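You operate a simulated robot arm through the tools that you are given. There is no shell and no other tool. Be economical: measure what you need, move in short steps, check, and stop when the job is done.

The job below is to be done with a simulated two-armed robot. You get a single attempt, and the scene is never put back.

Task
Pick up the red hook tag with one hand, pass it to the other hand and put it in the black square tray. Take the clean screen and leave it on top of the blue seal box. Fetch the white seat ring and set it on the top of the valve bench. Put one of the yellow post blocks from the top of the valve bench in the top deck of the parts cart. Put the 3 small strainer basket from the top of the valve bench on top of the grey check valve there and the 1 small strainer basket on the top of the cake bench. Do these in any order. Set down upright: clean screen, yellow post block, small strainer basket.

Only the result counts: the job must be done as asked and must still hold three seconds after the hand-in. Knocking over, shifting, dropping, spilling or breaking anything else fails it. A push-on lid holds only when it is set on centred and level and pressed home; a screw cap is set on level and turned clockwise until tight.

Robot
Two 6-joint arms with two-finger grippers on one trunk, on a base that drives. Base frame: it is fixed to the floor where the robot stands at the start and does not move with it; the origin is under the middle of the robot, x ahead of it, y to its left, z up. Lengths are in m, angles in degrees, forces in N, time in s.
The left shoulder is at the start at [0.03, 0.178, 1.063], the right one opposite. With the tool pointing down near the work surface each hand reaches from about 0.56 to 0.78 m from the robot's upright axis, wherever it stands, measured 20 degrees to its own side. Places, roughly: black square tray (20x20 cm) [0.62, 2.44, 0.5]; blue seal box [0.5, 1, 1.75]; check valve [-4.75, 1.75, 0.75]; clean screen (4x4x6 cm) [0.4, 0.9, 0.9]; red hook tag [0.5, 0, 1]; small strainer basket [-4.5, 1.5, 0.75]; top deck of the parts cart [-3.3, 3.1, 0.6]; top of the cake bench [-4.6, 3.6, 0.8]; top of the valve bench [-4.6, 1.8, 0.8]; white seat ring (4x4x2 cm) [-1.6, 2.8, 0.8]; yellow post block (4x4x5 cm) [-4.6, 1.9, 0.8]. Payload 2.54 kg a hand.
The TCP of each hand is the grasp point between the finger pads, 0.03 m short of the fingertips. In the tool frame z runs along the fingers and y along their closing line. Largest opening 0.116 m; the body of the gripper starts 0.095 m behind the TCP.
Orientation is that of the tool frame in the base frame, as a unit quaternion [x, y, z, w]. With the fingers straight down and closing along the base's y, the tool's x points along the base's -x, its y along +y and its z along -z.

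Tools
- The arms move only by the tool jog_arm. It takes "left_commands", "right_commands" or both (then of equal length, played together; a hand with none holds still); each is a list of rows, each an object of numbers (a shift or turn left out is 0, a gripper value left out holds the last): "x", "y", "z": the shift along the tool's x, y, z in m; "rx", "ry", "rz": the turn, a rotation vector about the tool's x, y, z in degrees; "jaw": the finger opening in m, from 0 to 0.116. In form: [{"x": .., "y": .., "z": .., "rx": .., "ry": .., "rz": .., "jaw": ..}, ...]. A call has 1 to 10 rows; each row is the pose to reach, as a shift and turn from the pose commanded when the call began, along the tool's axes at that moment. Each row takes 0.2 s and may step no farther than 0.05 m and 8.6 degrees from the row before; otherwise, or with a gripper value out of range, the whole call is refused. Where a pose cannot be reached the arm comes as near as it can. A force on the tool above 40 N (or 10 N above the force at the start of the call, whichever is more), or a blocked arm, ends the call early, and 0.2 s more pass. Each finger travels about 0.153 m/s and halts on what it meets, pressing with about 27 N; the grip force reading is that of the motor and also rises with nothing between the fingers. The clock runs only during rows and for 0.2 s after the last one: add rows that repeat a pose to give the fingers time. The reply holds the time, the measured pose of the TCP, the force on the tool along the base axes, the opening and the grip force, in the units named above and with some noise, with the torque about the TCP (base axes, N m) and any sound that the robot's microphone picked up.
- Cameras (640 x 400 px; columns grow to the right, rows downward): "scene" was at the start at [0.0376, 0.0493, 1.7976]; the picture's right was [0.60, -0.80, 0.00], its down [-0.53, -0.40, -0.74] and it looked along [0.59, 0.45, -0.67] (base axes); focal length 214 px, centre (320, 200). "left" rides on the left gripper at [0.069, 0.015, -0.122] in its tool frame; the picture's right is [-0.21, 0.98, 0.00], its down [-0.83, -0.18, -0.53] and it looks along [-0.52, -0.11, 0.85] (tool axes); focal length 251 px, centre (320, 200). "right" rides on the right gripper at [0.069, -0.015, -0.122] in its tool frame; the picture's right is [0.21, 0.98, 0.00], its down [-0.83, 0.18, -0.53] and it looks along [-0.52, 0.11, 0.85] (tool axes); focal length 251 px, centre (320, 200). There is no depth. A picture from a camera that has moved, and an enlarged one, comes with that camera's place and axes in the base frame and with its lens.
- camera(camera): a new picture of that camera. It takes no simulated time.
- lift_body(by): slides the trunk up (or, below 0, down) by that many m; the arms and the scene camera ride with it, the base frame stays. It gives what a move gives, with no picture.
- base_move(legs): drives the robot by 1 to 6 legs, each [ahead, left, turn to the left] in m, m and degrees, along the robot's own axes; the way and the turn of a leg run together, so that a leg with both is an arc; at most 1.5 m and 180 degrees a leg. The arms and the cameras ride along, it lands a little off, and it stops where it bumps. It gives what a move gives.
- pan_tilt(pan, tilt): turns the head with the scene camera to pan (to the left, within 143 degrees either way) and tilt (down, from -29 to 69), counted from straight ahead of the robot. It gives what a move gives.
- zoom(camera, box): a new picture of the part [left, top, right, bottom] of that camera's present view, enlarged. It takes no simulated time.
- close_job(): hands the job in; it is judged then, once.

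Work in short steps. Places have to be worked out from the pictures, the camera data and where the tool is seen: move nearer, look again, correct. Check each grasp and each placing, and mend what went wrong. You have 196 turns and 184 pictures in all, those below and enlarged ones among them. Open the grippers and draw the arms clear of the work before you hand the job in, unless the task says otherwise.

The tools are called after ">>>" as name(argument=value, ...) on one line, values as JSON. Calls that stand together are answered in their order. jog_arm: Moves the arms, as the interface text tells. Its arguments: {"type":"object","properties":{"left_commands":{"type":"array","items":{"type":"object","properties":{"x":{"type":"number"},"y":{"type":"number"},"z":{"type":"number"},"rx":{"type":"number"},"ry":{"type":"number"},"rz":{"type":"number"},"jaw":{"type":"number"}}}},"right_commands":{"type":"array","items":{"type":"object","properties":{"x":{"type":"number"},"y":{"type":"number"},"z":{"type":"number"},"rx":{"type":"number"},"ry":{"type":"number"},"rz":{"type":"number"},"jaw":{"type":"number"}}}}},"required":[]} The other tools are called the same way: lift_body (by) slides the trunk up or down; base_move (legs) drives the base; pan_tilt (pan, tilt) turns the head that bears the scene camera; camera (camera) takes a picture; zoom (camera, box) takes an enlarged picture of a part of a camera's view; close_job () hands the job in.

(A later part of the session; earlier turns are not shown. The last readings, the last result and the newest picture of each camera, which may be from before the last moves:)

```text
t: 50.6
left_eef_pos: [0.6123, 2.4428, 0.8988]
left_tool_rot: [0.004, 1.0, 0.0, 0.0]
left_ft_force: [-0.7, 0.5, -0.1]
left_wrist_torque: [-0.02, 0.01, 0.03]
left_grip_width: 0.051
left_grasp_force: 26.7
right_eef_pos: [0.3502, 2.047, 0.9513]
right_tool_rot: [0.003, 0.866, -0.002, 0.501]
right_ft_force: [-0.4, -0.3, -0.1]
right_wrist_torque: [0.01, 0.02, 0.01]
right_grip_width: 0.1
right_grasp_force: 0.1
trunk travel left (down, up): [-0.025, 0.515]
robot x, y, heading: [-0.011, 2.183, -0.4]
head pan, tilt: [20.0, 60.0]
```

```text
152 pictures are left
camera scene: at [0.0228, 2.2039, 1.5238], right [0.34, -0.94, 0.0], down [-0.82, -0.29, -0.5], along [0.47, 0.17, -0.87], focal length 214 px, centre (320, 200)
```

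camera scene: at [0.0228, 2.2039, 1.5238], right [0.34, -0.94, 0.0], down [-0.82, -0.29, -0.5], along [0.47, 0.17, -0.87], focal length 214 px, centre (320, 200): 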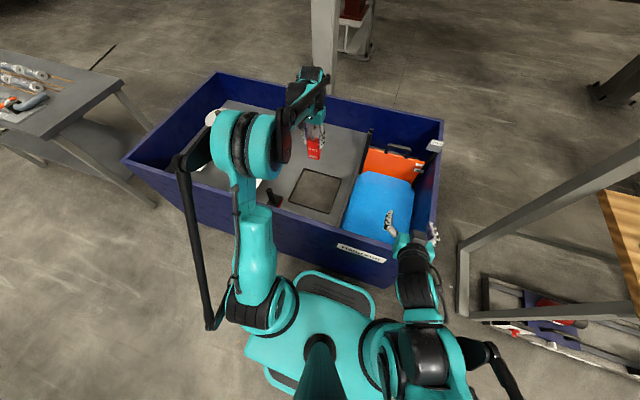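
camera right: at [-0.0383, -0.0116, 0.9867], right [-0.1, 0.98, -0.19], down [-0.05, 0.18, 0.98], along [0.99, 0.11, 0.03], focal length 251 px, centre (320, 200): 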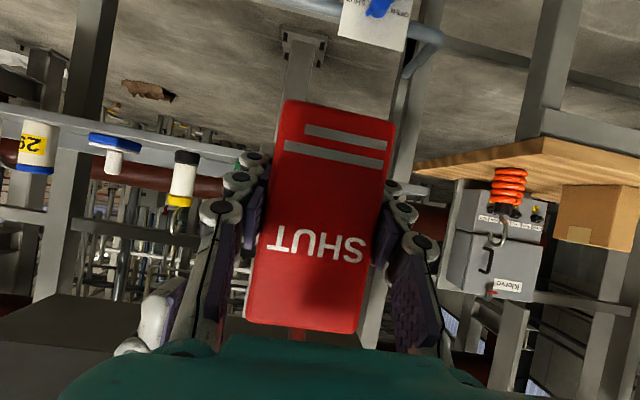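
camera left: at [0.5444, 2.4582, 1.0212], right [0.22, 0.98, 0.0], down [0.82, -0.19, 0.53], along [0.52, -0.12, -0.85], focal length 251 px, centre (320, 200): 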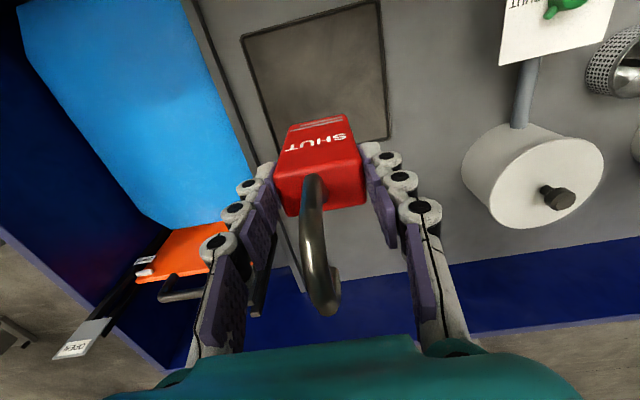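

Centred over the tray. Descend 0.25 m then feel for the bottom.

>>> jog_arm(left_commands=[{"z": 0.05}, {"z": 0.1}, {"z": 0.15}, {"z": 0.2}, {"z": 0.24}, {"z": 0.26}, {"z": 0.27}])

>>> camera(camera="left")

```text
t: 52.2
left_eef_pos: [0.6111, 2.4454, 0.632]
left_tool_rot: [0.003, 1.0, 0.0, 0.0]
left_ft_force: [0.7, -0.5, -0.1]
left_wrist_torque: [-0.04, -0.01, 0.01]
left_grip_width: 0.0507
left_grasp_force: 27.0
right_eef_pos: [0.3491, 2.0462, 0.9507]
right_tool_rot: [0.003, 0.866, -0.001, 0.5]
right_ft_force: [0.1, -0.2, 0.5]
right_wrist_torque: [0.0, -0.01, 0.03]
right_grip_width: 0.0998
right_grasp_force: 0.1
trunk travel left (down, up): [-0.025, 0.515]
robot x, y, heading: [-0.009, 2.1814, -0.3]
head pan, tilt: [20.0, 60.0]
```

```text
151 pictures are left
camera left: at [0.5426, 2.4594, 0.7534], right [0.22, 0.98, 0.0], down [0.82, -0.19, 0.53], along [0.52, -0.12, -0.85], focal length 251 px, centre (320, 200)
```

left: 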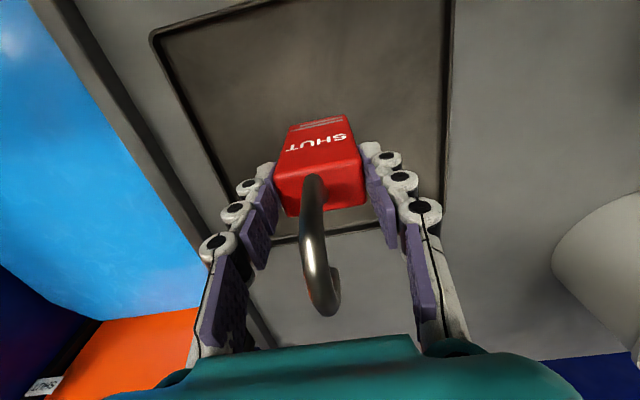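

>>> jog_arm(left_commands=[{"z": 0.008}, {"z": 0.016}, {"z": 0.022}, {"z": 0.028}, {"z": 0.034}, {"z": 0.04}])

```text
t: 53.6
left_eef_pos: [0.6116, 2.4442, 0.5936]
left_tool_rot: [0.004, 1.0, 0.0, 0.002]
left_ft_force: [0.1, -3.9, 22.2]
left_wrist_torque: [-0.09, 0.0, 0.02]
left_grip_width: 0.0515
left_grasp_force: 26.8
right_eef_pos: [0.3474, 2.0453, 0.9511]
right_tool_rot: [0.004, 0.865, -0.001, 0.501]
right_ft_force: [0.0, -0.5, -0.3]
right_wrist_torque: [-0.02, 0.03, 0.02]
right_grip_width: 0.0999
right_grasp_force: 0.1
trunk travel left (down, up): [-0.025, 0.515]
robot x, y, heading: [-0.0136, 2.184, -0.4]
head pan, tilt: [20.0, 60.0]
```

Contact felt (22 N up) at TCP z≈0.594. Ease 2 mm, open and withdraw upward.

>>> jog_arm(left_commands=[{"z": -0.002}, {"z": -0.002, "jaw": 0.08}, {"z": -0.002, "jaw": 0.116}, {"z": -0.002, "jaw": 0.116}, {"z": -0.03}, {"z": -0.08}, {"z": -0.13}, {"z": -0.18}, {"z": -0.23}, {"z": -0.28}])

>>> camera(camera="left")

```text
t: 55.8
left_eef_pos: [0.6127, 2.4442, 0.8747]
left_tool_rot: [0.003, 1.0, -0.001, 0.0]
left_ft_force: [-0.8, -0.5, 0.8]
left_wrist_torque: [0.01, -0.01, -0.01]
left_grip_width: 0.1158
left_grasp_force: 0.0
right_eef_pos: [0.3474, 2.0465, 0.9514]
right_tool_rot: [0.003, 0.866, -0.001, 0.501]
right_ft_force: [-0.3, -0.8, 0.3]
right_wrist_torque: [0.02, 0.02, 0.02]
right_grip_width: 0.1
right_grasp_force: 0.1
trunk travel left (down, up): [-0.025, 0.515]
robot x, y, heading: [-0.0141, 2.1837, -0.6]
head pan, tilt: [20.0, 60.0]
```

```text
150 pictures are left
camera left: at [0.5434, 2.4593, 0.9959], right [0.22, 0.98, 0.0], down [0.82, -0.19, 0.53], along [0.52, -0.12, -0.85], focal length 251 px, centre (320, 200)
```

left: 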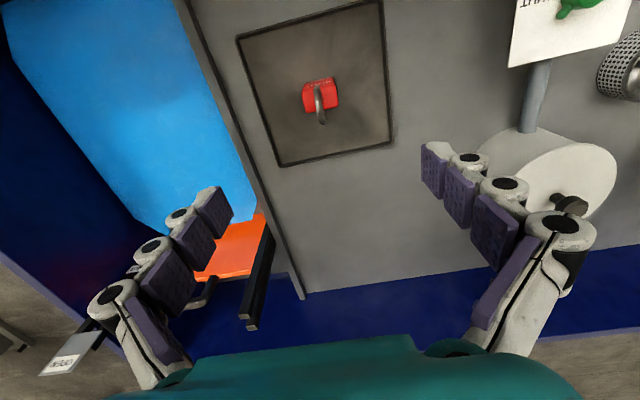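

The tag stands in the tray. Now tuck the left arm, back off and head for the screen at (0.4, 0.9), which I'll pick with the right hand.

>>> jog_arm(left_commands=[{"z": -0.05}, {"z": -0.1}, {"x": 0.04, "y": 0.02, "z": -0.12}, {"x": 0.08, "y": 0.04, "z": -0.14}, {"x": 0.12, "y": 0.06, "z": -0.16}, {"x": 0.16, "y": 0.08, "z": -0.18}, {"x": 0.2, "y": 0.1, "z": -0.19}, {"x": 0.24, "y": 0.12, "z": -0.2}, {"x": 0.28, "y": 0.14, "z": -0.2}])

>>> base_move(legs=[[-0.36, 0, 0.5], [0, -1.22, 0]])

>>> pan_tilt(pan=0, tilt=35)

>>> camera(camera="scene")

>>> camera(camera="right")

```text
t: 57.8
left_eef_pos: [0.333, 2.5869, 1.0743]
left_tool_rot: [0.003, 1.0, 0.001, 0.001]
left_ft_force: [-0.1, 0.4, -0.3]
left_wrist_torque: [0.0, 0.02, 0.0]
left_grip_width: 0.1158
left_grasp_force: 0.0
right_eef_pos: [0.3489, 2.0455, 0.9523]
right_tool_rot: [0.003, 0.866, -0.001, 0.5]
right_ft_force: [-0.1, -0.7, 0.4]
right_wrist_torque: [-0.03, -0.01, 0.01]
right_grip_width: 0.1002
right_grasp_force: 0.1
trunk travel left (down, up): [-0.025, 0.515]
robot x, y, heading: [-0.0144, 2.1851, -0.6]
head pan, tilt: [20.0, 60.0]
```

```text
t: 66.0
left_eef_pos: [-0.0214, 1.3554, 1.0738]
left_tool_rot: [-0.016, 1.0, 0.0, 0.0]
left_ft_force: [0.5, 0.1, -0.6]
left_wrist_torque: [-0.03, -0.01, 0.02]
left_grip_width: 0.1161
left_grasp_force: 0.0
right_eef_pos: [0.0145, 0.8161, 0.9518]
right_tool_rot: [-0.013, 0.866, 0.009, 0.5]
right_ft_force: [-0.2, -1.0, 0.0]
right_wrist_torque: [0.01, 0.03, 0.04]
right_grip_width: 0.0997
right_grasp_force: 0.1
trunk travel left (down, up): [-0.025, 0.515]
robot x, y, heading: [-0.3523, 0.9411, 1.7]
head pan, tilt: [20.0, 60.0]
```

```text
t: 66.8
left_eef_pos: [-0.0223, 1.3565, 1.0733]
left_tool_rot: [-0.015, 1.0, 0.0, 0.0]
left_ft_force: [-0.5, -0.2, 0.3]
left_wrist_torque: [-0.02, -0.03, -0.02]
left_grip_width: 0.1161
left_grasp_force: 0.0
right_eef_pos: [0.0151, 0.816, 0.9523]
right_tool_rot: [-0.014, 0.865, 0.009, 0.501]
right_ft_force: [-0.1, 0.7, 0.1]
right_wrist_torque: [0.03, 0.01, 0.03]
right_grip_width: 0.1
right_grasp_force: 0.1
trunk travel left (down, up): [-0.025, 0.515]
robot x, y, heading: [-0.352, 0.9388, 1.8]
head pan, tilt: [0.0, 35.0]
```

```text
149 pictures are left
camera scene: at [-0.292, 0.9387, 1.558], right [0.03, -1.0, 0.0], down [-0.57, -0.02, -0.82], along [0.82, 0.03, -0.57], focal length 214 px, centre (320, 200)
```

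scene: 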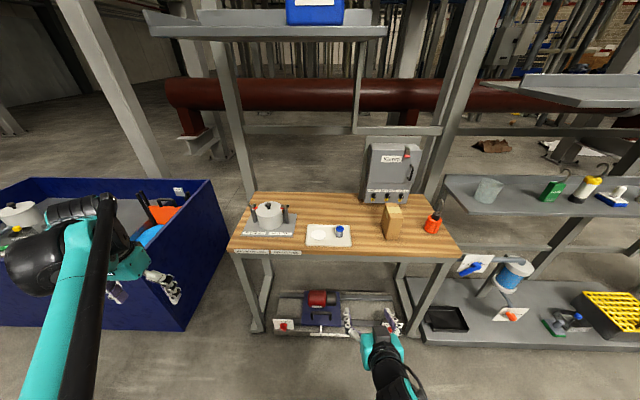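

```text
148 pictures are left
camera right: at [-0.1251, 0.7974, 0.9525], right [-0.14, 0.97, -0.18], down [-0.06, 0.18, 0.98], along [0.99, 0.15, 0.03], focal length 251 px, centre (320, 200)
```

right: 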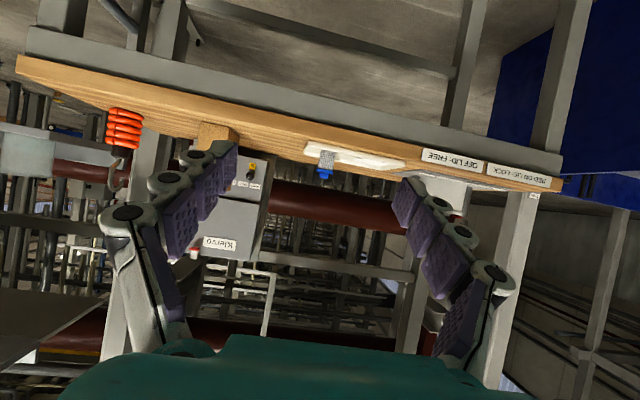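

Zoom on the screen, and look at the seal box above.

>>> zoom(camera="scene", box=[230, 190, 470, 340])

>>> zoom(camera="scene", box=[130, 0, 450, 200])

>>> zoom(camera="right", box=[240, 100, 480, 250])

```text
2.67 times, centred on (350, 265) of scene
camera zoom: at [-0.292, 0.9387, 1.558], right [0.03, -1.0, 0.0], down [-0.57, -0.02, -0.82], along [0.82, 0.03, -0.57], focal length 572 px, centre (240, 27)
```

zoom: 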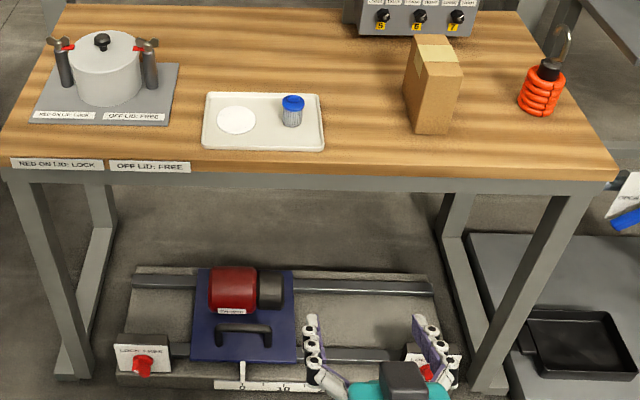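

```text
2.00 times, centred on (290, 100) of scene
camera zoom: at [-0.292, 0.9387, 1.558], right [0.03, -1.0, 0.0], down [-0.57, -0.02, -0.82], along [0.82, 0.03, -0.57], focal length 429 px, centre (380, 400)
```

zoom: 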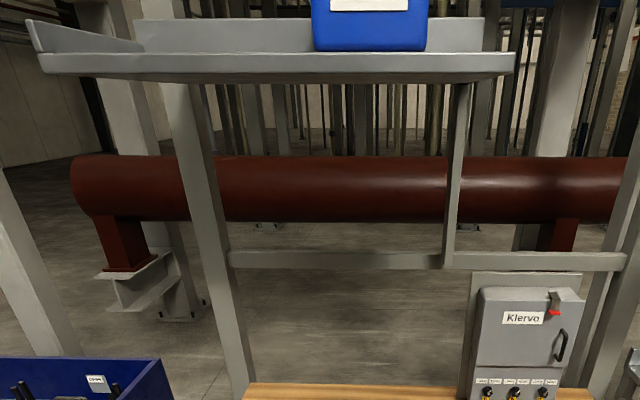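

```text
2.67 times, centred on (360, 175) of right
camera zoom: at [-0.1251, 0.7974, 0.9525], right [-0.14, 0.97, -0.18], down [-0.06, 0.18, 0.98], along [0.99, 0.15, 0.03], focal length 670 px, centre (213, 267)
```

zoom: 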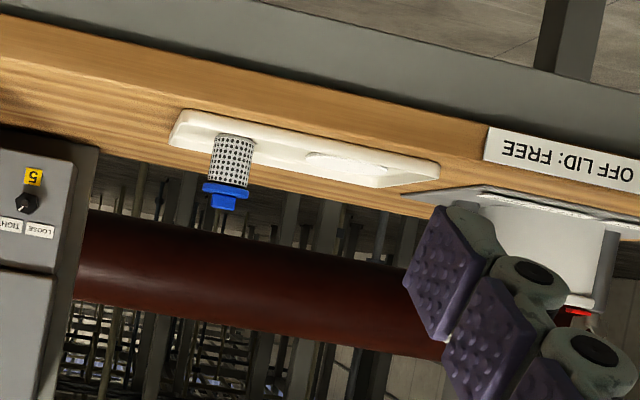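

Screen base ≈(0.418, 0.878, 0.862), mesh body below a blue flange at ~0.90. Align the right hand laterally and drive closer.

>>> base_move(legs=[[0.22, 0, -1.8]])

>>> jog_arm(right_commands=[{"x": 0.0, "y": 0.036, "jaw": 0.1}, {"x": 0.0, "y": 0.072, "jaw": 0.08}])

>>> camera(camera="right")

```text
t: 68.5
left_eef_pos: [0.2114, 1.3511, 1.0733]
left_tool_rot: [-0.001, 1.0, -0.001, 0.0]
left_ft_force: [0.3, 1.4, 0.3]
left_wrist_torque: [-0.01, 0.06, -0.02]
left_grip_width: 0.1161
left_grasp_force: 0.0
right_eef_pos: [0.2316, 0.8092, 0.9509]
right_tool_rot: [0.0, 0.866, 0.0, 0.5]
right_ft_force: [0.3, -0.2, -0.5]
right_wrist_torque: [0.0, -0.02, 0.02]
right_grip_width: 0.0999
right_grasp_force: 0.0
trunk travel left (down, up): [-0.025, 0.515]
robot x, y, heading: [-0.1312, 0.9416, 0.2]
head pan, tilt: [0.0, 35.0]
```

```text
t: 69.1
left_eef_pos: [0.21, 1.3508, 1.0741]
left_tool_rot: [0.0, 1.0, -0.001, 0.0]
left_ft_force: [0.3, 0.4, -0.1]
left_wrist_torque: [-0.01, -0.01, 0.01]
left_grip_width: 0.1158
left_grasp_force: 0.0
right_eef_pos: [0.2287, 0.8818, 0.9504]
right_tool_rot: [-0.001, 0.866, 0.001, 0.5]
right_ft_force: [0.2, 0.7, -0.7]
right_wrist_torque: [0.0, 0.01, 0.01]
right_grip_width: 0.0804
right_grasp_force: 0.2
trunk travel left (down, up): [-0.025, 0.515]
robot x, y, heading: [-0.128, 0.943, 0.3]
head pan, tilt: [0.0, 35.0]
```

```text
144 pictures are left
camera right: at [0.0879, 0.8667, 0.952], right [-0.11, 0.98, -0.18], down [-0.05, 0.18, 0.98], along [0.99, 0.12, 0.03], focal length 251 px, centre (320, 200)
```

right: 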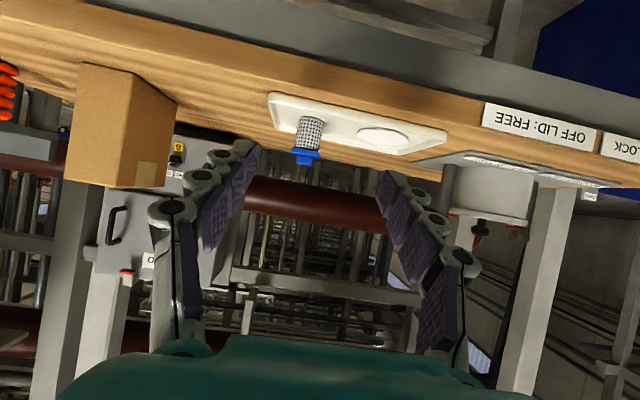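

Screen confirmed at y≈0.8765. Approach 80 % of the way and look.

>>> jog_arm(right_commands=[{"x": -0.0072, "y": -0.0015, "z": 0.036}, {"x": -0.0144, "y": -0.003, "z": 0.072}, {"x": -0.0216, "y": -0.0045, "z": 0.108}, {"x": -0.0288, "y": -0.006, "z": 0.144}, {"x": -0.0288, "y": -0.006, "z": 0.144}])

>>> camera(camera="right")

```text
t: 70.3
left_eef_pos: [0.2098, 1.3491, 1.0746]
left_tool_rot: [-0.002, 1.0, -0.001, -0.001]
left_ft_force: [1.0, 0.3, -1.1]
left_wrist_torque: [0.0, -0.02, 0.02]
left_grip_width: 0.116
left_grasp_force: 0.1
right_eef_pos: [0.3722, 0.875, 0.9041]
right_tool_rot: [-0.001, 0.866, 0.001, 0.501]
right_ft_force: [0.0, 0.2, -0.2]
right_wrist_torque: [0.03, 0.05, 0.02]
right_grip_width: 0.08
right_grasp_force: 0.0
trunk travel left (down, up): [-0.025, 0.515]
robot x, y, heading: [-0.1315, 0.9406, -0.1]
head pan, tilt: [0.0, 35.0]
```

```text
143 pictures are left
camera right: at [0.2304, 0.8602, 0.9043], right [-0.11, 0.98, -0.18], down [-0.05, 0.18, 0.98], along [0.99, 0.12, 0.03], focal length 251 px, centre (320, 200)
```

right: 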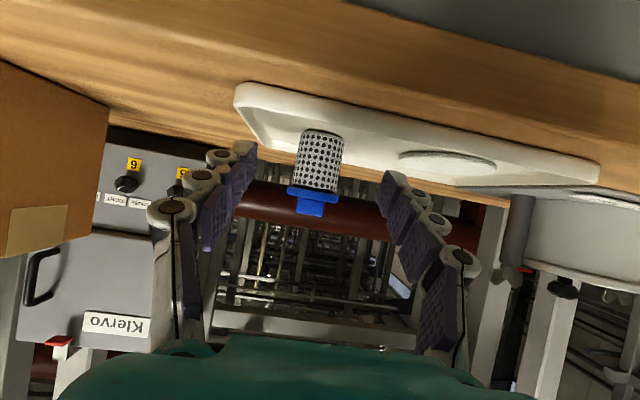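

On line. Final 33 mm in, 13 mm down, and close.

>>> jog_arm(right_commands=[{"x": -0.0026, "z": 0.0175}, {"x": -0.0052, "z": 0.035}, {"x": -0.0052, "z": 0.035, "jaw": 0.05}, {"x": -0.0052, "z": 0.035, "jaw": 0.02}, {"x": -0.0052, "z": 0.035, "jaw": 0.02}, {"x": -0.0052, "z": 0.035, "jaw": 0.02}])

>>> camera(camera="right")

```text
t: 71.7
left_eef_pos: [0.21, 1.3507, 1.0738]
left_tool_rot: [-0.001, 1.0, 0.0, 0.0]
left_ft_force: [0.1, -0.4, 0.3]
left_wrist_torque: [-0.01, -0.04, 0.01]
left_grip_width: 0.116
left_grasp_force: 0.0
right_eef_pos: [0.4049, 0.8763, 0.8916]
right_tool_rot: [0.0, 0.866, 0.001, 0.501]
right_ft_force: [0.1, 0.6, -0.5]
right_wrist_torque: [0.02, 0.0, 0.02]
right_grip_width: 0.0285
right_grasp_force: 26.5
trunk travel left (down, up): [-0.025, 0.515]
robot x, y, heading: [-0.1289, 0.9428, 0.2]
head pan, tilt: [0.0, 35.0]
```

```text
142 pictures are left
camera right: at [0.2639, 0.8611, 0.8921], right [-0.11, 0.98, -0.18], down [-0.05, 0.18, 0.98], along [0.99, 0.12, 0.03], focal length 251 px, centre (320, 200)
```

right: 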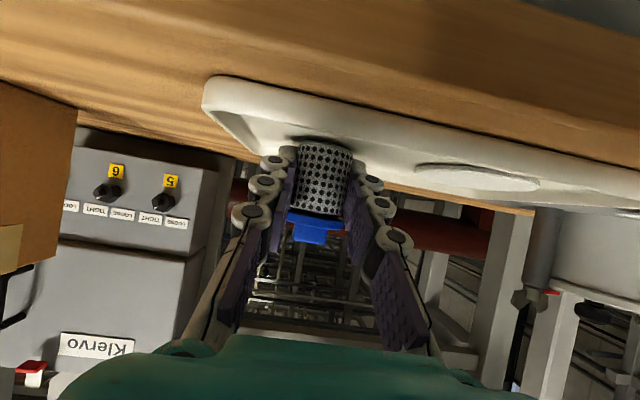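

Gripped (0.0285). Lift 6 cm, back off 0.3 m and raise the trunk.

>>> jog_arm(right_commands=[{"x": -0.026, "z": -0.015}, {"x": -0.052, "z": -0.03}, {"x": -0.052, "z": -0.03}])

>>> base_move(legs=[[-0.4, 0, 0]])

>>> lift_body(by=0.5)

>>> pan_tilt(pan=0, tilt=12)

>>> camera(camera="scene")

>>> camera(camera="right")

```text
t: 72.5
left_eef_pos: [0.2112, 1.3498, 1.0728]
left_tool_rot: [-0.001, 1.0, 0.0, 0.0]
left_ft_force: [0.1, 0.5, -0.4]
left_wrist_torque: [0.0, 0.02, 0.0]
left_grip_width: 0.1162
left_grasp_force: 0.0
right_eef_pos: [0.4041, 0.8764, 0.9518]
right_tool_rot: [0.0, 0.866, 0.0, 0.501]
right_ft_force: [-0.6, 0.1, -0.3]
right_wrist_torque: [0.01, 0.03, 0.03]
right_grip_width: 0.0286
right_grasp_force: 27.1
trunk travel left (down, up): [-0.025, 0.515]
robot x, y, heading: [-0.1306, 0.9404, 0.3]
head pan, tilt: [0.0, 35.0]
```

```text
t: 75.0
left_eef_pos: [-0.1914, 1.3475, 1.0742]
left_tool_rot: [-0.002, 1.0, 0.0, 0.0]
left_ft_force: [-0.8, 0.3, 0.3]
left_wrist_torque: [-0.01, -0.04, -0.02]
left_grip_width: 0.116
left_grasp_force: 0.2
right_eef_pos: [0.0037, 0.8746, 0.952]
right_tool_rot: [-0.001, 0.866, 0.001, 0.501]
right_ft_force: [0.1, 0.4, -0.2]
right_wrist_torque: [0.0, -0.01, 0.02]
right_grip_width: 0.0285
right_grasp_force: 27.4
trunk travel left (down, up): [-0.025, 0.515]
robot x, y, heading: [-0.5309, 0.9412, -0.0]
head pan, tilt: [0.0, 35.0]
```

```text
refused: 0.5 is not a number from -0.4 to 0.4
```

```text
t: 75.9
left_eef_pos: [-0.1919, 1.3485, 1.074]
left_tool_rot: [-0.001, 1.0, 0.0, 0.0]
left_ft_force: [0.3, 0.1, -0.6]
left_wrist_torque: [0.0, 0.02, -0.02]
left_grip_width: 0.1157
left_grasp_force: 0.1
right_eef_pos: [0.0049, 0.8742, 0.9512]
right_tool_rot: [-0.001, 0.865, 0.001, 0.501]
right_ft_force: [0.2, 0.9, -0.7]
right_wrist_torque: [-0.02, -0.01, 0.02]
right_grip_width: 0.0285
right_grasp_force: 26.6
trunk travel left (down, up): [-0.025, 0.515]
robot x, y, heading: [-0.5301, 0.9426, 0.2]
head pan, tilt: [0.0, 12.0]
```

```text
141 pictures are left
camera scene: at [-0.4671, 0.9396, 1.5949], right [0.0, -1.0, 0.0], down [-0.21, 0.0, -0.98], along [0.98, 0.0, -0.21], focal length 214 px, centre (320, 200)
```

scene: 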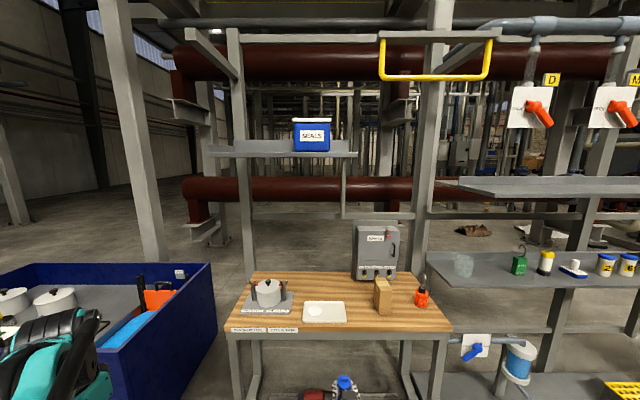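

```text
140 pictures are left
camera right: at [-0.1363, 0.8599, 0.9522], right [-0.11, 0.98, -0.18], down [-0.05, 0.18, 0.98], along [0.99, 0.12, 0.03], focal length 251 px, centre (320, 200)
```

right: 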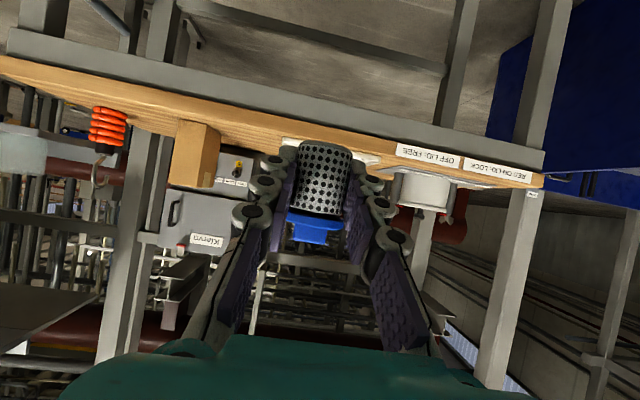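

The seal box sits at about z 1.5–1.75 on the high shelf. Raise trunk in two steps and re-measure.

>>> lift_body(by=0.4)

>>> lift_body(by=0.1)

>>> pan_tilt(pan=0, tilt=25)

>>> camera(camera="scene")

>>> camera(camera="right")

```text
t: 79.7
left_eef_pos: [-0.1914, 1.3494, 1.4735]
left_tool_rot: [-0.002, 1.0, -0.001, 0.0]
left_ft_force: [-0.3, -0.3, -0.7]
left_wrist_torque: [-0.02, -0.01, -0.01]
left_grip_width: 0.116
left_grasp_force: 0.1
right_eef_pos: [0.0061, 0.8748, 1.352]
right_tool_rot: [-0.002, 0.865, 0.002, 0.501]
right_ft_force: [0.0, -0.5, -0.5]
right_wrist_torque: [-0.04, 0.0, 0.0]
right_grip_width: 0.0284
right_grasp_force: 27.2
trunk travel left (down, up): [-0.425, 0.115]
robot x, y, heading: [-0.5293, 0.9391, 0.1]
head pan, tilt: [0.0, 12.0]
```

```text
t: 81.1
left_eef_pos: [-0.1903, 1.3487, 1.5741]
left_tool_rot: [-0.002, 1.0, 0.0, 0.0]
left_ft_force: [0.5, 0.0, -0.4]
left_wrist_torque: [-0.01, -0.01, -0.01]
left_grip_width: 0.1159
left_grasp_force: 0.1
right_eef_pos: [0.0049, 0.8743, 1.4507]
right_tool_rot: [-0.001, 0.865, 0.001, 0.502]
right_ft_force: [-0.6, 1.0, 0.7]
right_wrist_torque: [0.0, 0.0, 0.01]
right_grip_width: 0.0285
right_grasp_force: 27.3
trunk travel left (down, up): [-0.525, 0.015]
robot x, y, heading: [-0.5355, 0.9408, 0.4]
head pan, tilt: [0.0, 12.0]
```

```text
t: 81.8
left_eef_pos: [-0.1919, 1.349, 1.5739]
left_tool_rot: [-0.001, 1.0, 0.0, 0.0]
left_ft_force: [0.4, 0.0, -0.1]
left_wrist_torque: [-0.02, -0.03, -0.01]
left_grip_width: 0.1159
left_grasp_force: 0.1
right_eef_pos: [0.0046, 0.8756, 1.4503]
right_tool_rot: [-0.001, 0.866, 0.001, 0.501]
right_ft_force: [-0.5, 0.7, -0.6]
right_wrist_torque: [0.02, 0.01, 0.02]
right_grip_width: 0.0284
right_grasp_force: 26.6
trunk travel left (down, up): [-0.525, 0.015]
robot x, y, heading: [-0.5316, 0.9398, 0.1]
head pan, tilt: [0.0, 25.0]
```

```text
139 pictures are left
camera scene: at [-0.4681, 0.9396, 2.0739], right [0.0, -1.0, 0.0], down [-0.42, 0.0, -0.91], along [0.91, 0.0, -0.42], focal length 214 px, centre (320, 200)
```

scene: 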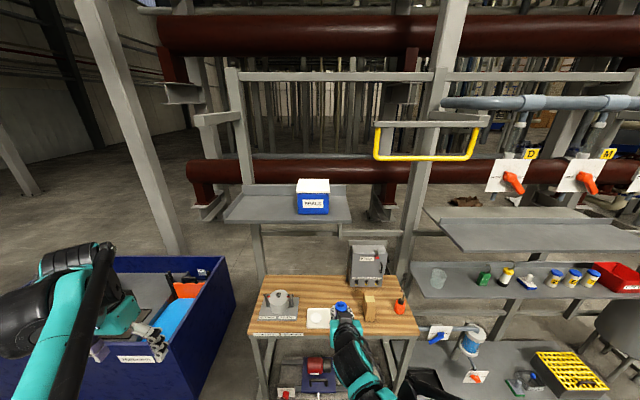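

```text
138 pictures are left
camera right: at [-0.1362, 0.86, 1.4522], right [-0.11, 0.98, -0.18], down [-0.05, 0.18, 0.98], along [0.99, 0.12, 0.03], focal length 251 px, centre (320, 200)
```

right: 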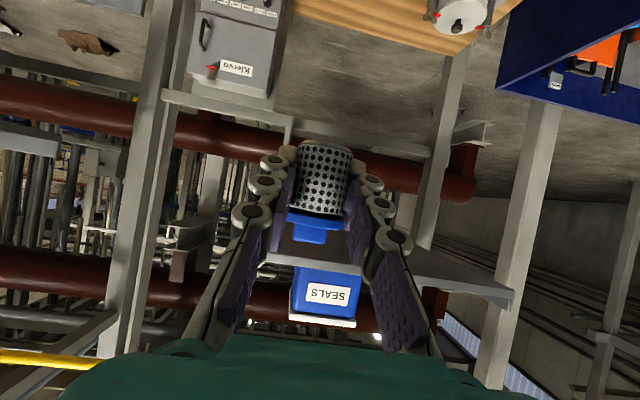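

>>> zoom(camera="scene", box=[260, 160, 380, 235])

```text
5.33 times, centred on (320, 198) of scene
camera zoom: at [-0.4681, 0.9396, 2.0739], right [0.0, -1.0, 0.0], down [-0.42, 0.0, -0.91], along [0.91, 0.0, -0.42], focal length 1144 px, centre (320, 213)
```

zoom: 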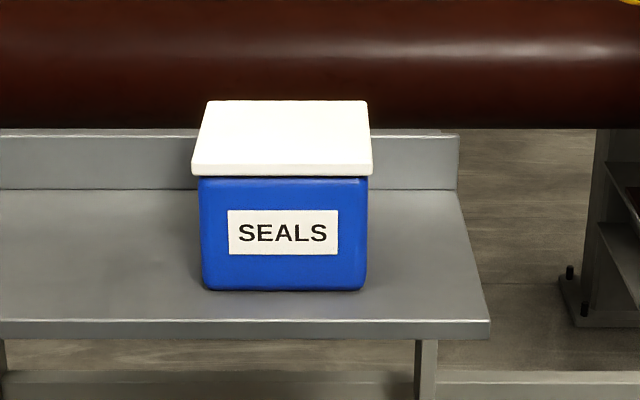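

Lid top: x 0.38–0.53, centre y≈0.97, z≈1.729. Raise the screen to TCP z≈1.83 and y≈0.97 before driving forward.

>>> jog_arm(right_commands=[{"x": -0.04, "z": -0.0231, "y": 0.012}, {"x": -0.08, "z": -0.0462, "y": 0.024}, {"x": -0.12, "z": -0.0693, "y": 0.036}, {"x": -0.16, "z": -0.0924, "y": 0.048}, {"x": -0.2, "z": -0.1155, "y": 0.06}, {"x": -0.24, "z": -0.1386, "y": 0.072}, {"x": -0.28, "z": -0.1617, "y": 0.084}, {"x": -0.32, "z": -0.185, "y": 0.095}, {"x": -0.32, "z": -0.185, "y": 0.095}])

>>> camera(camera="right")

>>> camera(camera="scene")

```text
t: 83.8
left_eef_pos: [-0.1898, 1.3484, 1.5743]
left_tool_rot: [-0.001, 1.0, -0.001, 0.0]
left_ft_force: [-0.3, -0.4, 0.0]
left_wrist_torque: [-0.02, -0.01, 0.0]
left_grip_width: 0.116
left_grasp_force: 0.0
right_eef_pos: [0.0028, 0.9696, 1.8217]
right_tool_rot: [-0.002, 0.865, 0.002, 0.501]
right_ft_force: [0.4, 0.2, -0.1]
right_wrist_torque: [0.0, -0.01, 0.02]
right_grip_width: 0.0284
right_grasp_force: 27.2
trunk travel left (down, up): [-0.525, 0.015]
robot x, y, heading: [-0.5328, 0.9421, 0.5]
head pan, tilt: [0.0, 25.0]
```

```text
136 pictures are left
camera right: at [-0.1375, 0.9544, 1.8223], right [-0.11, 0.98, -0.18], down [-0.05, 0.18, 0.98], along [0.99, 0.12, 0.03], focal length 251 px, centre (320, 200)
```

right: 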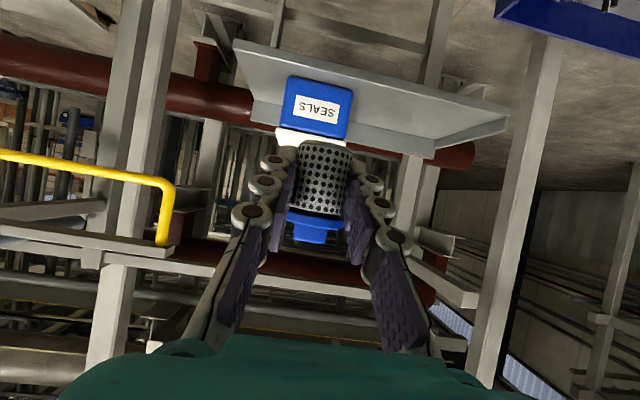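

```text
135 pictures are left
camera scene: at [-0.468, 0.9393, 2.0738], right [0.0, -1.0, 0.0], down [-0.42, 0.0, -0.91], along [0.91, 0.0, -0.42], focal length 214 px, centre (320, 200)
```

scene: 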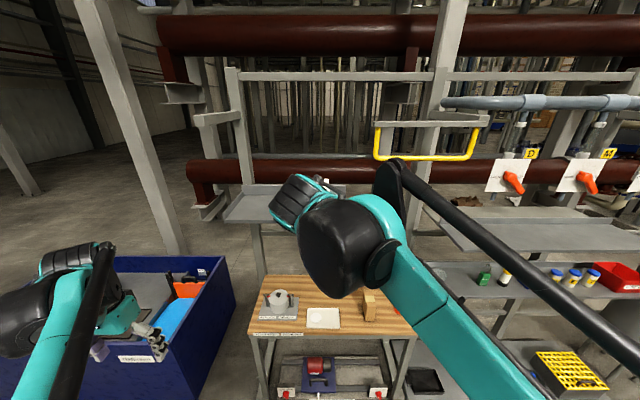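

Clearance 6 cm over the lid; forearm stays behind the yellow bar (x≈0.39). Drive forward 0.3 and check.

>>> base_move(legs=[[0.3, 0, -0.3]])

>>> camera(camera="right")

>>> camera(camera="scene")

>>> camera(camera="left")

```text
t: 85.9
left_eef_pos: [0.1067, 1.3508, 1.5747]
left_tool_rot: [-0.003, 1.0, 0.0, 0.001]
left_ft_force: [-0.2, -0.3, 0.3]
left_wrist_torque: [-0.01, -0.05, 0.04]
left_grip_width: 0.1158
left_grasp_force: 0.1
right_eef_pos: [0.3004, 0.9703, 1.8211]
right_tool_rot: [-0.002, 0.865, 0.001, 0.502]
right_ft_force: [0.0, 0.0, -0.1]
right_wrist_torque: [-0.01, -0.01, -0.01]
right_grip_width: 0.0285
right_grasp_force: 27.1
trunk travel left (down, up): [-0.525, 0.015]
robot x, y, heading: [-0.2317, 0.9438, 0.2]
head pan, tilt: [0.0, 25.0]
```

```text
134 pictures are left
camera right: at [0.16, 0.9562, 1.8225], right [-0.11, 0.98, -0.18], down [-0.05, 0.18, 0.98], along [0.99, 0.12, 0.03], focal length 251 px, centre (320, 200)
```

right: 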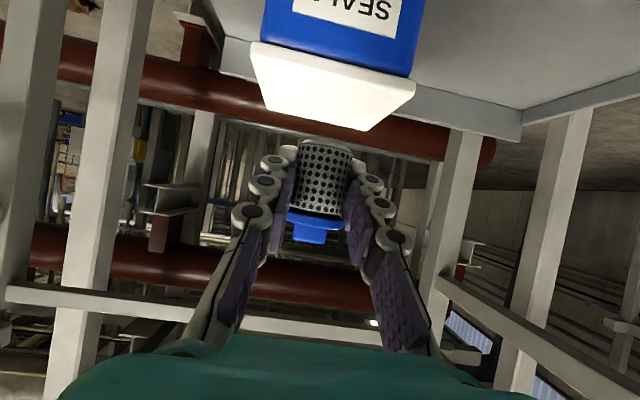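

```text
133 pictures are left
camera scene: at [-0.1709, 0.941, 2.074], right [0.0, -1.0, 0.0], down [-0.42, 0.0, -0.91], along [0.91, 0.0, -0.42], focal length 214 px, centre (320, 200)
```

scene: 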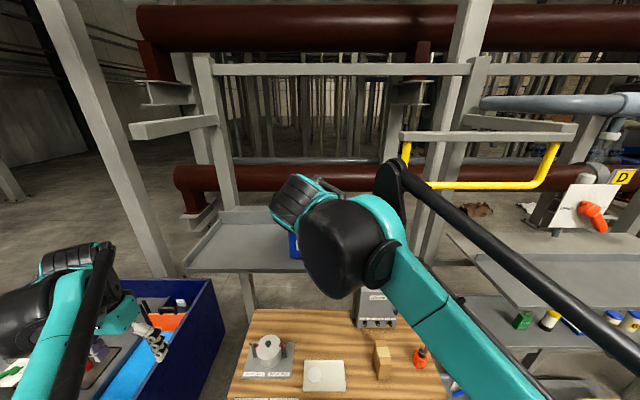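

```text
132 pictures are left
camera left: at [0.0373, 1.3647, 1.6964], right [0.21, 0.98, 0.0], down [0.83, -0.18, 0.54], along [0.52, -0.11, -0.84], focal length 251 px, centre (320, 200)
```

left: 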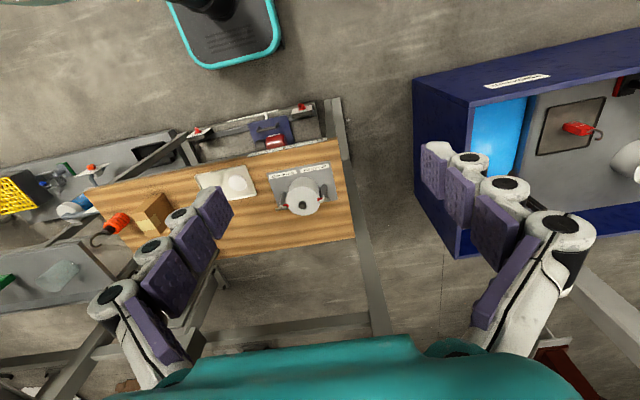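

Lid centre ≈(0.445, 0.971). Drive the remaining 0.13 m, then lower.

>>> base_move(legs=[[0.13, 0, 0]])

>>> camera(camera="right")

```text
t: 87.2
left_eef_pos: [0.2377, 1.3519, 1.5747]
left_tool_rot: [-0.004, 1.0, 0.001, 0.0]
left_ft_force: [-0.9, -0.6, 0.0]
left_wrist_torque: [0.02, 0.01, 0.02]
left_grip_width: 0.1161
left_grasp_force: 0.0
right_eef_pos: [0.4327, 0.9736, 1.8201]
right_tool_rot: [-0.001, 0.865, 0.001, 0.501]
right_ft_force: [-0.2, -0.7, -0.8]
right_wrist_torque: [-0.03, -0.01, -0.01]
right_grip_width: 0.0286
right_grasp_force: 27.6
trunk travel left (down, up): [-0.525, 0.015]
robot x, y, heading: [-0.0993, 0.9402, 0.5]
head pan, tilt: [0.0, 25.0]
```

```text
131 pictures are left
camera right: at [0.2915, 0.9577, 1.8224], right [-0.11, 0.98, -0.18], down [-0.05, 0.18, 0.98], along [0.99, 0.12, 0.03], focal length 251 px, centre (320, 200)
```

right: 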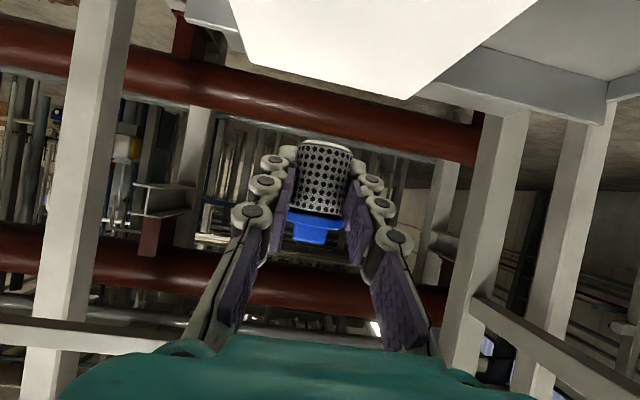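

Over the lid centre. Lower 5 cm, then creep.

>>> jog_arm(right_commands=[{"x": 0.0217, "z": 0.0125}, {"x": 0.0433, "z": 0.025}, {"x": 0.0459, "z": 0.0265}, {"x": 0.0485, "z": 0.028}, {"x": 0.0502, "z": 0.029}])

>>> camera(camera="right")

```text
t: 88.4
left_eef_pos: [0.239, 1.3522, 1.5734]
left_tool_rot: [-0.004, 1.0, 0.0, -0.001]
left_ft_force: [-0.2, -0.6, -0.1]
left_wrist_torque: [-0.01, -0.03, 0.03]
left_grip_width: 0.1161
left_grasp_force: 0.1
right_eef_pos: [0.434, 0.973, 1.7626]
right_tool_rot: [-0.003, 0.866, 0.003, 0.5]
right_ft_force: [-0.2, 0.6, -0.8]
right_wrist_torque: [-0.02, 0.0, -0.03]
right_grip_width: 0.0284
right_grasp_force: 26.9
trunk travel left (down, up): [-0.525, 0.015]
robot x, y, heading: [-0.1016, 0.9455, 0.5]
head pan, tilt: [0.0, 25.0]
```

```text
130 pictures are left
camera right: at [0.2934, 0.9578, 1.764], right [-0.11, 0.98, -0.18], down [-0.05, 0.18, 0.98], along [0.99, 0.12, 0.03], focal length 251 px, centre (320, 200)
```

right: 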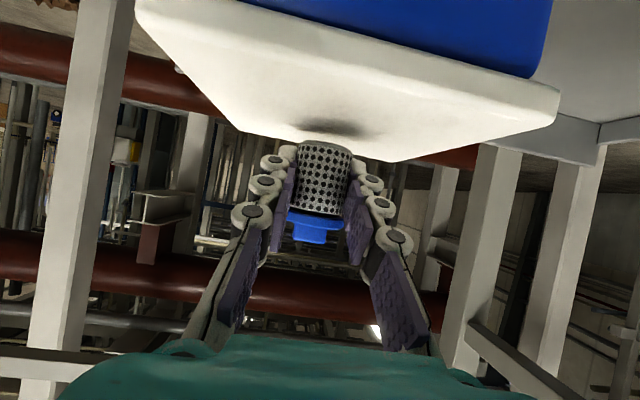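

>>> jog_arm(right_commands=[{"x": 0.0017, "z": 0.001}, {"x": 0.0035, "z": 0.002}, {"x": 0.0052, "z": 0.003}])

```text
t: 89.2
left_eef_pos: [0.2385, 1.3512, 1.5747]
left_tool_rot: [-0.003, 1.0, -0.001, 0.001]
left_ft_force: [-0.2, -0.6, -0.1]
left_wrist_torque: [-0.01, -0.01, -0.01]
left_grip_width: 0.1159
left_grasp_force: 0.0
right_eef_pos: [0.4352, 0.9738, 1.7562]
right_tool_rot: [-0.002, 0.865, 0.001, 0.501]
right_ft_force: [0.5, -0.5, -0.9]
right_wrist_torque: [0.0, 0.02, 0.0]
right_grip_width: 0.0281
right_grasp_force: 27.2
trunk travel left (down, up): [-0.525, 0.015]
robot x, y, heading: [-0.1017, 0.9436, 0.5]
head pan, tilt: [0.0, 25.0]
```

>>> jog_arm(right_commands=[{"x": 0.0017, "z": 0.001}, {"x": 0.0035, "z": 0.002}, {"x": 0.0052, "z": 0.003}])

>>> zoom(camera="right", box=[220, 80, 420, 205])

```text
t: 90.0
left_eef_pos: [0.2397, 1.3518, 1.5738]
left_tool_rot: [-0.003, 1.0, 0.0, -0.001]
left_ft_force: [-0.9, 0.5, 0.8]
left_wrist_torque: [-0.01, -0.02, -0.03]
left_grip_width: 0.1159
left_grasp_force: 0.1
right_eef_pos: [0.4354, 0.9731, 1.7514]
right_tool_rot: [-0.003, 0.865, 0.003, 0.501]
right_ft_force: [-0.3, -0.7, -0.2]
right_wrist_torque: [0.01, 0.01, 0.0]
right_grip_width: 0.0283
right_grasp_force: 26.8
trunk travel left (down, up): [-0.525, 0.015]
robot x, y, heading: [-0.1002, 0.9424, 0.1]
head pan, tilt: [0.0, 25.0]
```

```text
3.20 times, centred on (320, 142) of right
camera zoom: at [0.2938, 0.9576, 1.7526], right [-0.11, 0.98, -0.18], down [-0.05, 0.18, 0.98], along [0.99, 0.12, 0.03], focal length 805 px, centre (320, 384)
```

zoom: 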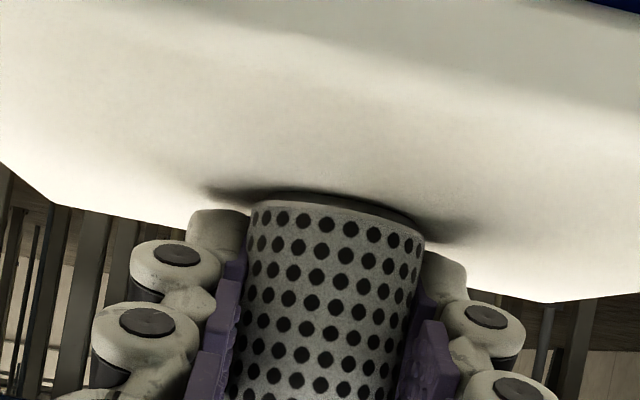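

Nearly touching. Creep further until a contact force.

>>> jog_arm(right_commands=[{"x": 0.0013, "z": 0.00075}, {"x": 0.0026, "z": 0.0015}, {"x": 0.0039, "z": 0.00225}])

```text
t: 90.8
left_eef_pos: [0.2371, 1.352, 1.5748]
left_tool_rot: [-0.003, 1.0, 0.0, 0.001]
left_ft_force: [0.2, -1.0, -0.5]
left_wrist_torque: [0.01, -0.02, -0.01]
left_grip_width: 0.1159
left_grasp_force: 0.1
right_eef_pos: [0.4334, 0.9728, 1.7497]
right_tool_rot: [-0.005, 0.864, 0.003, 0.504]
right_ft_force: [-1.2, -2.2, 11.9]
right_wrist_torque: [-0.05, -0.06, -0.01]
right_grip_width: 0.0284
right_grasp_force: 27.2
trunk travel left (down, up): [-0.525, 0.015]
robot x, y, heading: [-0.0941, 0.9408, 0.5]
head pan, tilt: [0.0, 25.0]
stopped in row 3 (right hand): the force on the tool passed its limit at 42 N (the readings are from after the stop); the commanded pose is now the measured one
```

Contact (lid top). Open and pull straight back.

>>> jog_arm(right_commands=[{"jaw": 0.05}, {"jaw": 0.08}, {"jaw": 0.08}, {"x": 0.008, "z": -0.02}, {"x": 0.016, "z": -0.045}, {"x": 0.03, "z": -0.08}, {"x": 0.04, "z": -0.12}, {"x": 0.04, "z": -0.12}])

>>> camera(camera="right")

```text
t: 92.6
left_eef_pos: [0.2398, 1.3521, 1.5743]
left_tool_rot: [-0.003, 1.0, 0.0, 0.0]
left_ft_force: [0.2, 0.2, -1.7]
left_wrist_torque: [0.0, 0.01, 0.0]
left_grip_width: 0.1163
left_grasp_force: 0.0
right_eef_pos: [0.3112, 0.9711, 1.7732]
right_tool_rot: [-0.005, 0.865, 0.003, 0.502]
right_ft_force: [0.0, 0.4, -0.9]
right_wrist_torque: [0.0, 0.02, -0.04]
right_grip_width: 0.0801
right_grasp_force: 0.0
trunk travel left (down, up): [-0.525, 0.015]
robot x, y, heading: [-0.0988, 0.9408, 0.4]
head pan, tilt: [0.0, 25.0]
```

```text
128 pictures are left
camera right: at [0.1701, 0.9566, 1.7735], right [-0.12, 0.98, -0.19], down [-0.06, 0.18, 0.98], along [0.99, 0.12, 0.03], focal length 251 px, centre (320, 200)
```

right: 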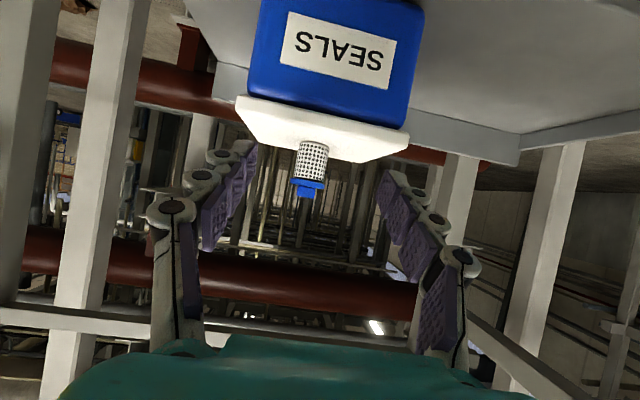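

Screen stands upright on the box. Back off, lower the trunk and look toward the seat-ring table.

>>> base_move(legs=[[-0.5, 0, 0]])

>>> lift_body(by=-0.3)

>>> base_move(legs=[[0, 0.8, 90], [0.9, 0, 0]])

>>> pan_tilt(pan=60, tilt=35)

>>> camera(camera="scene")

```text
t: 95.6
left_eef_pos: [-0.2551, 1.3478, 1.5729]
left_tool_rot: [-0.003, 1.0, 0.0, 0.0]
left_ft_force: [-0.7, -0.3, -0.4]
left_wrist_torque: [-0.03, 0.02, 0.01]
left_grip_width: 0.1159
left_grasp_force: 0.0
right_eef_pos: [-0.1842, 0.9681, 1.7733]
right_tool_rot: [-0.004, 0.865, 0.002, 0.503]
right_ft_force: [-0.3, 0.4, -0.8]
right_wrist_torque: [0.01, -0.02, 0.0]
right_grip_width: 0.0801
right_grasp_force: 0.0
trunk travel left (down, up): [-0.525, 0.015]
robot x, y, heading: [-0.5977, 0.9415, 0.5]
head pan, tilt: [0.0, 25.0]
```

```text
t: 98.6
left_eef_pos: [-0.2558, 1.3488, 1.274]
left_tool_rot: [-0.003, 1.0, 0.0, 0.0]
left_ft_force: [0.6, -0.1, -0.1]
left_wrist_torque: [-0.01, -0.05, -0.02]
left_grip_width: 0.1159
left_grasp_force: 0.0
right_eef_pos: [-0.1864, 0.9675, 1.4728]
right_tool_rot: [-0.004, 0.864, 0.002, 0.503]
right_ft_force: [0.4, -0.2, 0.1]
right_wrist_torque: [0.01, 0.01, -0.02]
right_grip_width: 0.0796
right_grasp_force: 0.0
trunk travel left (down, up): [-0.225, 0.315]
robot x, y, heading: [-0.5959, 0.9399, 0.3]
head pan, tilt: [0.0, 25.0]
```

```text
t: 101.7
left_eef_pos: [-1.1063, 1.8875, 1.2712]
left_tool_rot: [-0.538, 0.843, -0.002, 0.0]
left_ft_force: [-1.1, 0.7, 0.0]
left_wrist_torque: [-0.11, -0.08, -0.02]
left_grip_width: 0.1158
left_grasp_force: 0.0
right_eef_pos: [-0.7335, 1.7915, 1.4717]
right_tool_rot: [-0.468, 0.727, 0.269, 0.424]
right_ft_force: [-0.9, 1.9, -0.7]
right_wrist_torque: [-0.05, -0.05, -0.13]
right_grip_width: 0.0799
right_grasp_force: 0.1
trunk travel left (down, up): [-0.225, 0.315]
robot x, y, heading: [-0.8769, 1.4039, 65.3]
head pan, tilt: [0.0, 25.0]
stopped in leg 1: the robot was blocked; the commanded pose is now the measured one
```

```text
t: 103.0
left_eef_pos: [-1.1008, 1.8851, 1.2747]
left_tool_rot: [-0.538, 0.843, 0.0, 0.0]
left_ft_force: [-0.6, -0.4, -0.5]
left_wrist_torque: [0.02, -0.01, -0.02]
left_grip_width: 0.1161
left_grasp_force: 0.1
right_eef_pos: [-0.7266, 1.7854, 1.4732]
right_tool_rot: [-0.467, 0.728, 0.271, 0.423]
right_ft_force: [-1.0, 1.5, 0.2]
right_wrist_torque: [-0.01, -0.02, -0.02]
right_grip_width: 0.0799
right_grasp_force: 0.1
trunk travel left (down, up): [-0.225, 0.315]
robot x, y, heading: [-0.8727, 1.4055, 65.0]
head pan, tilt: [60.0, 35.0]
```

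```text
127 pictures are left
camera scene: at [-0.9383, 1.4476, 1.7581], right [0.82, 0.57, 0.0], down [0.33, -0.47, -0.82], along [-0.47, 0.67, -0.57], focal length 214 px, centre (320, 200)
```

scene: 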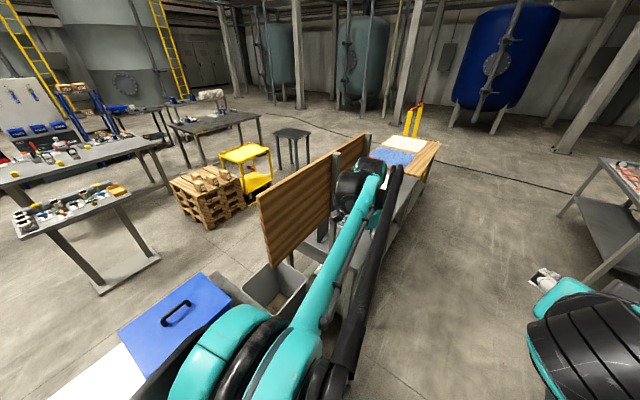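

I was stopped by a bump on the left, most likely the bench with the blue toolbox. Move away to the right (robot frame) and inspect.

>>> base_move(legs=[[0, -0.4, 0]])

>>> pan_tilt(pan=75, tilt=40)

>>> camera(camera="scene")

>>> camera(camera="left")

```text
t: 105.5
left_eef_pos: [-0.7389, 1.7168, 1.2743]
left_tool_rot: [-0.54, 0.842, 0.0, -0.001]
left_ft_force: [0.4, 0.0, -0.2]
left_wrist_torque: [0.04, 0.05, 0.0]
left_grip_width: 0.1159
left_grasp_force: 0.0
right_eef_pos: [-0.3646, 1.6192, 1.4726]
right_tool_rot: [-0.468, 0.728, 0.271, 0.422]
right_ft_force: [0.9, 0.7, -0.6]
right_wrist_torque: [0.01, -0.01, 0.06]
right_grip_width: 0.0799
right_grasp_force: 0.0
trunk travel left (down, up): [-0.225, 0.315]
robot x, y, heading: [-0.5155, 1.2382, 65.3]
head pan, tilt: [60.0, 35.0]
```

```text
t: 106.2
left_eef_pos: [-0.7397, 1.7171, 1.2741]
left_tool_rot: [-0.54, 0.842, 0.0, 0.001]
left_ft_force: [-0.3, 0.4, 0.5]
left_wrist_torque: [-0.01, -0.04, 0.01]
left_grip_width: 0.116
left_grasp_force: 0.1
right_eef_pos: [-0.3651, 1.6193, 1.4732]
right_tool_rot: [-0.468, 0.727, 0.271, 0.423]
right_ft_force: [-0.1, 0.4, -0.1]
right_wrist_torque: [0.03, -0.01, -0.01]
right_grip_width: 0.08
right_grasp_force: 0.1
trunk travel left (down, up): [-0.225, 0.315]
robot x, y, heading: [-0.5124, 1.2368, 65.5]
head pan, tilt: [75.0, 40.0]
```

```text
126 pictures are left
camera scene: at [-0.5904, 1.263, 1.7505], right [0.64, 0.77, 0.0], down [0.49, -0.41, -0.77], along [-0.59, 0.49, -0.64], focal length 214 px, centre (320, 200)
```

scene: 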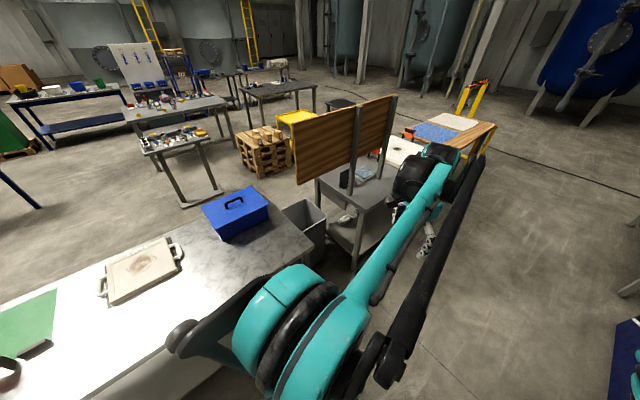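

```text
125 pictures are left
camera left: at [-0.7826, 1.6597, 1.3959], right [-0.8, 0.6, 0.0], down [0.51, 0.67, 0.53], along [0.32, 0.43, -0.85], focal length 251 px, centre (320, 200)
```

left: 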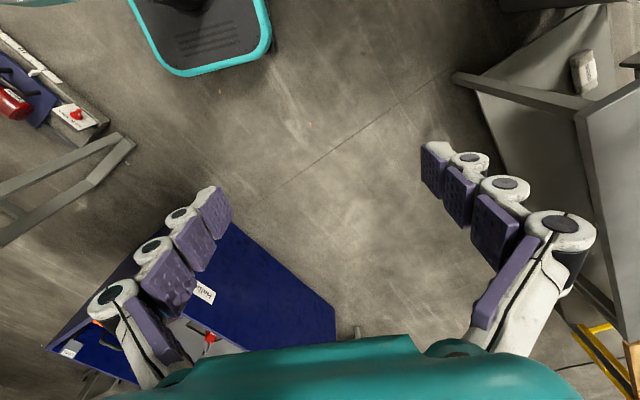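

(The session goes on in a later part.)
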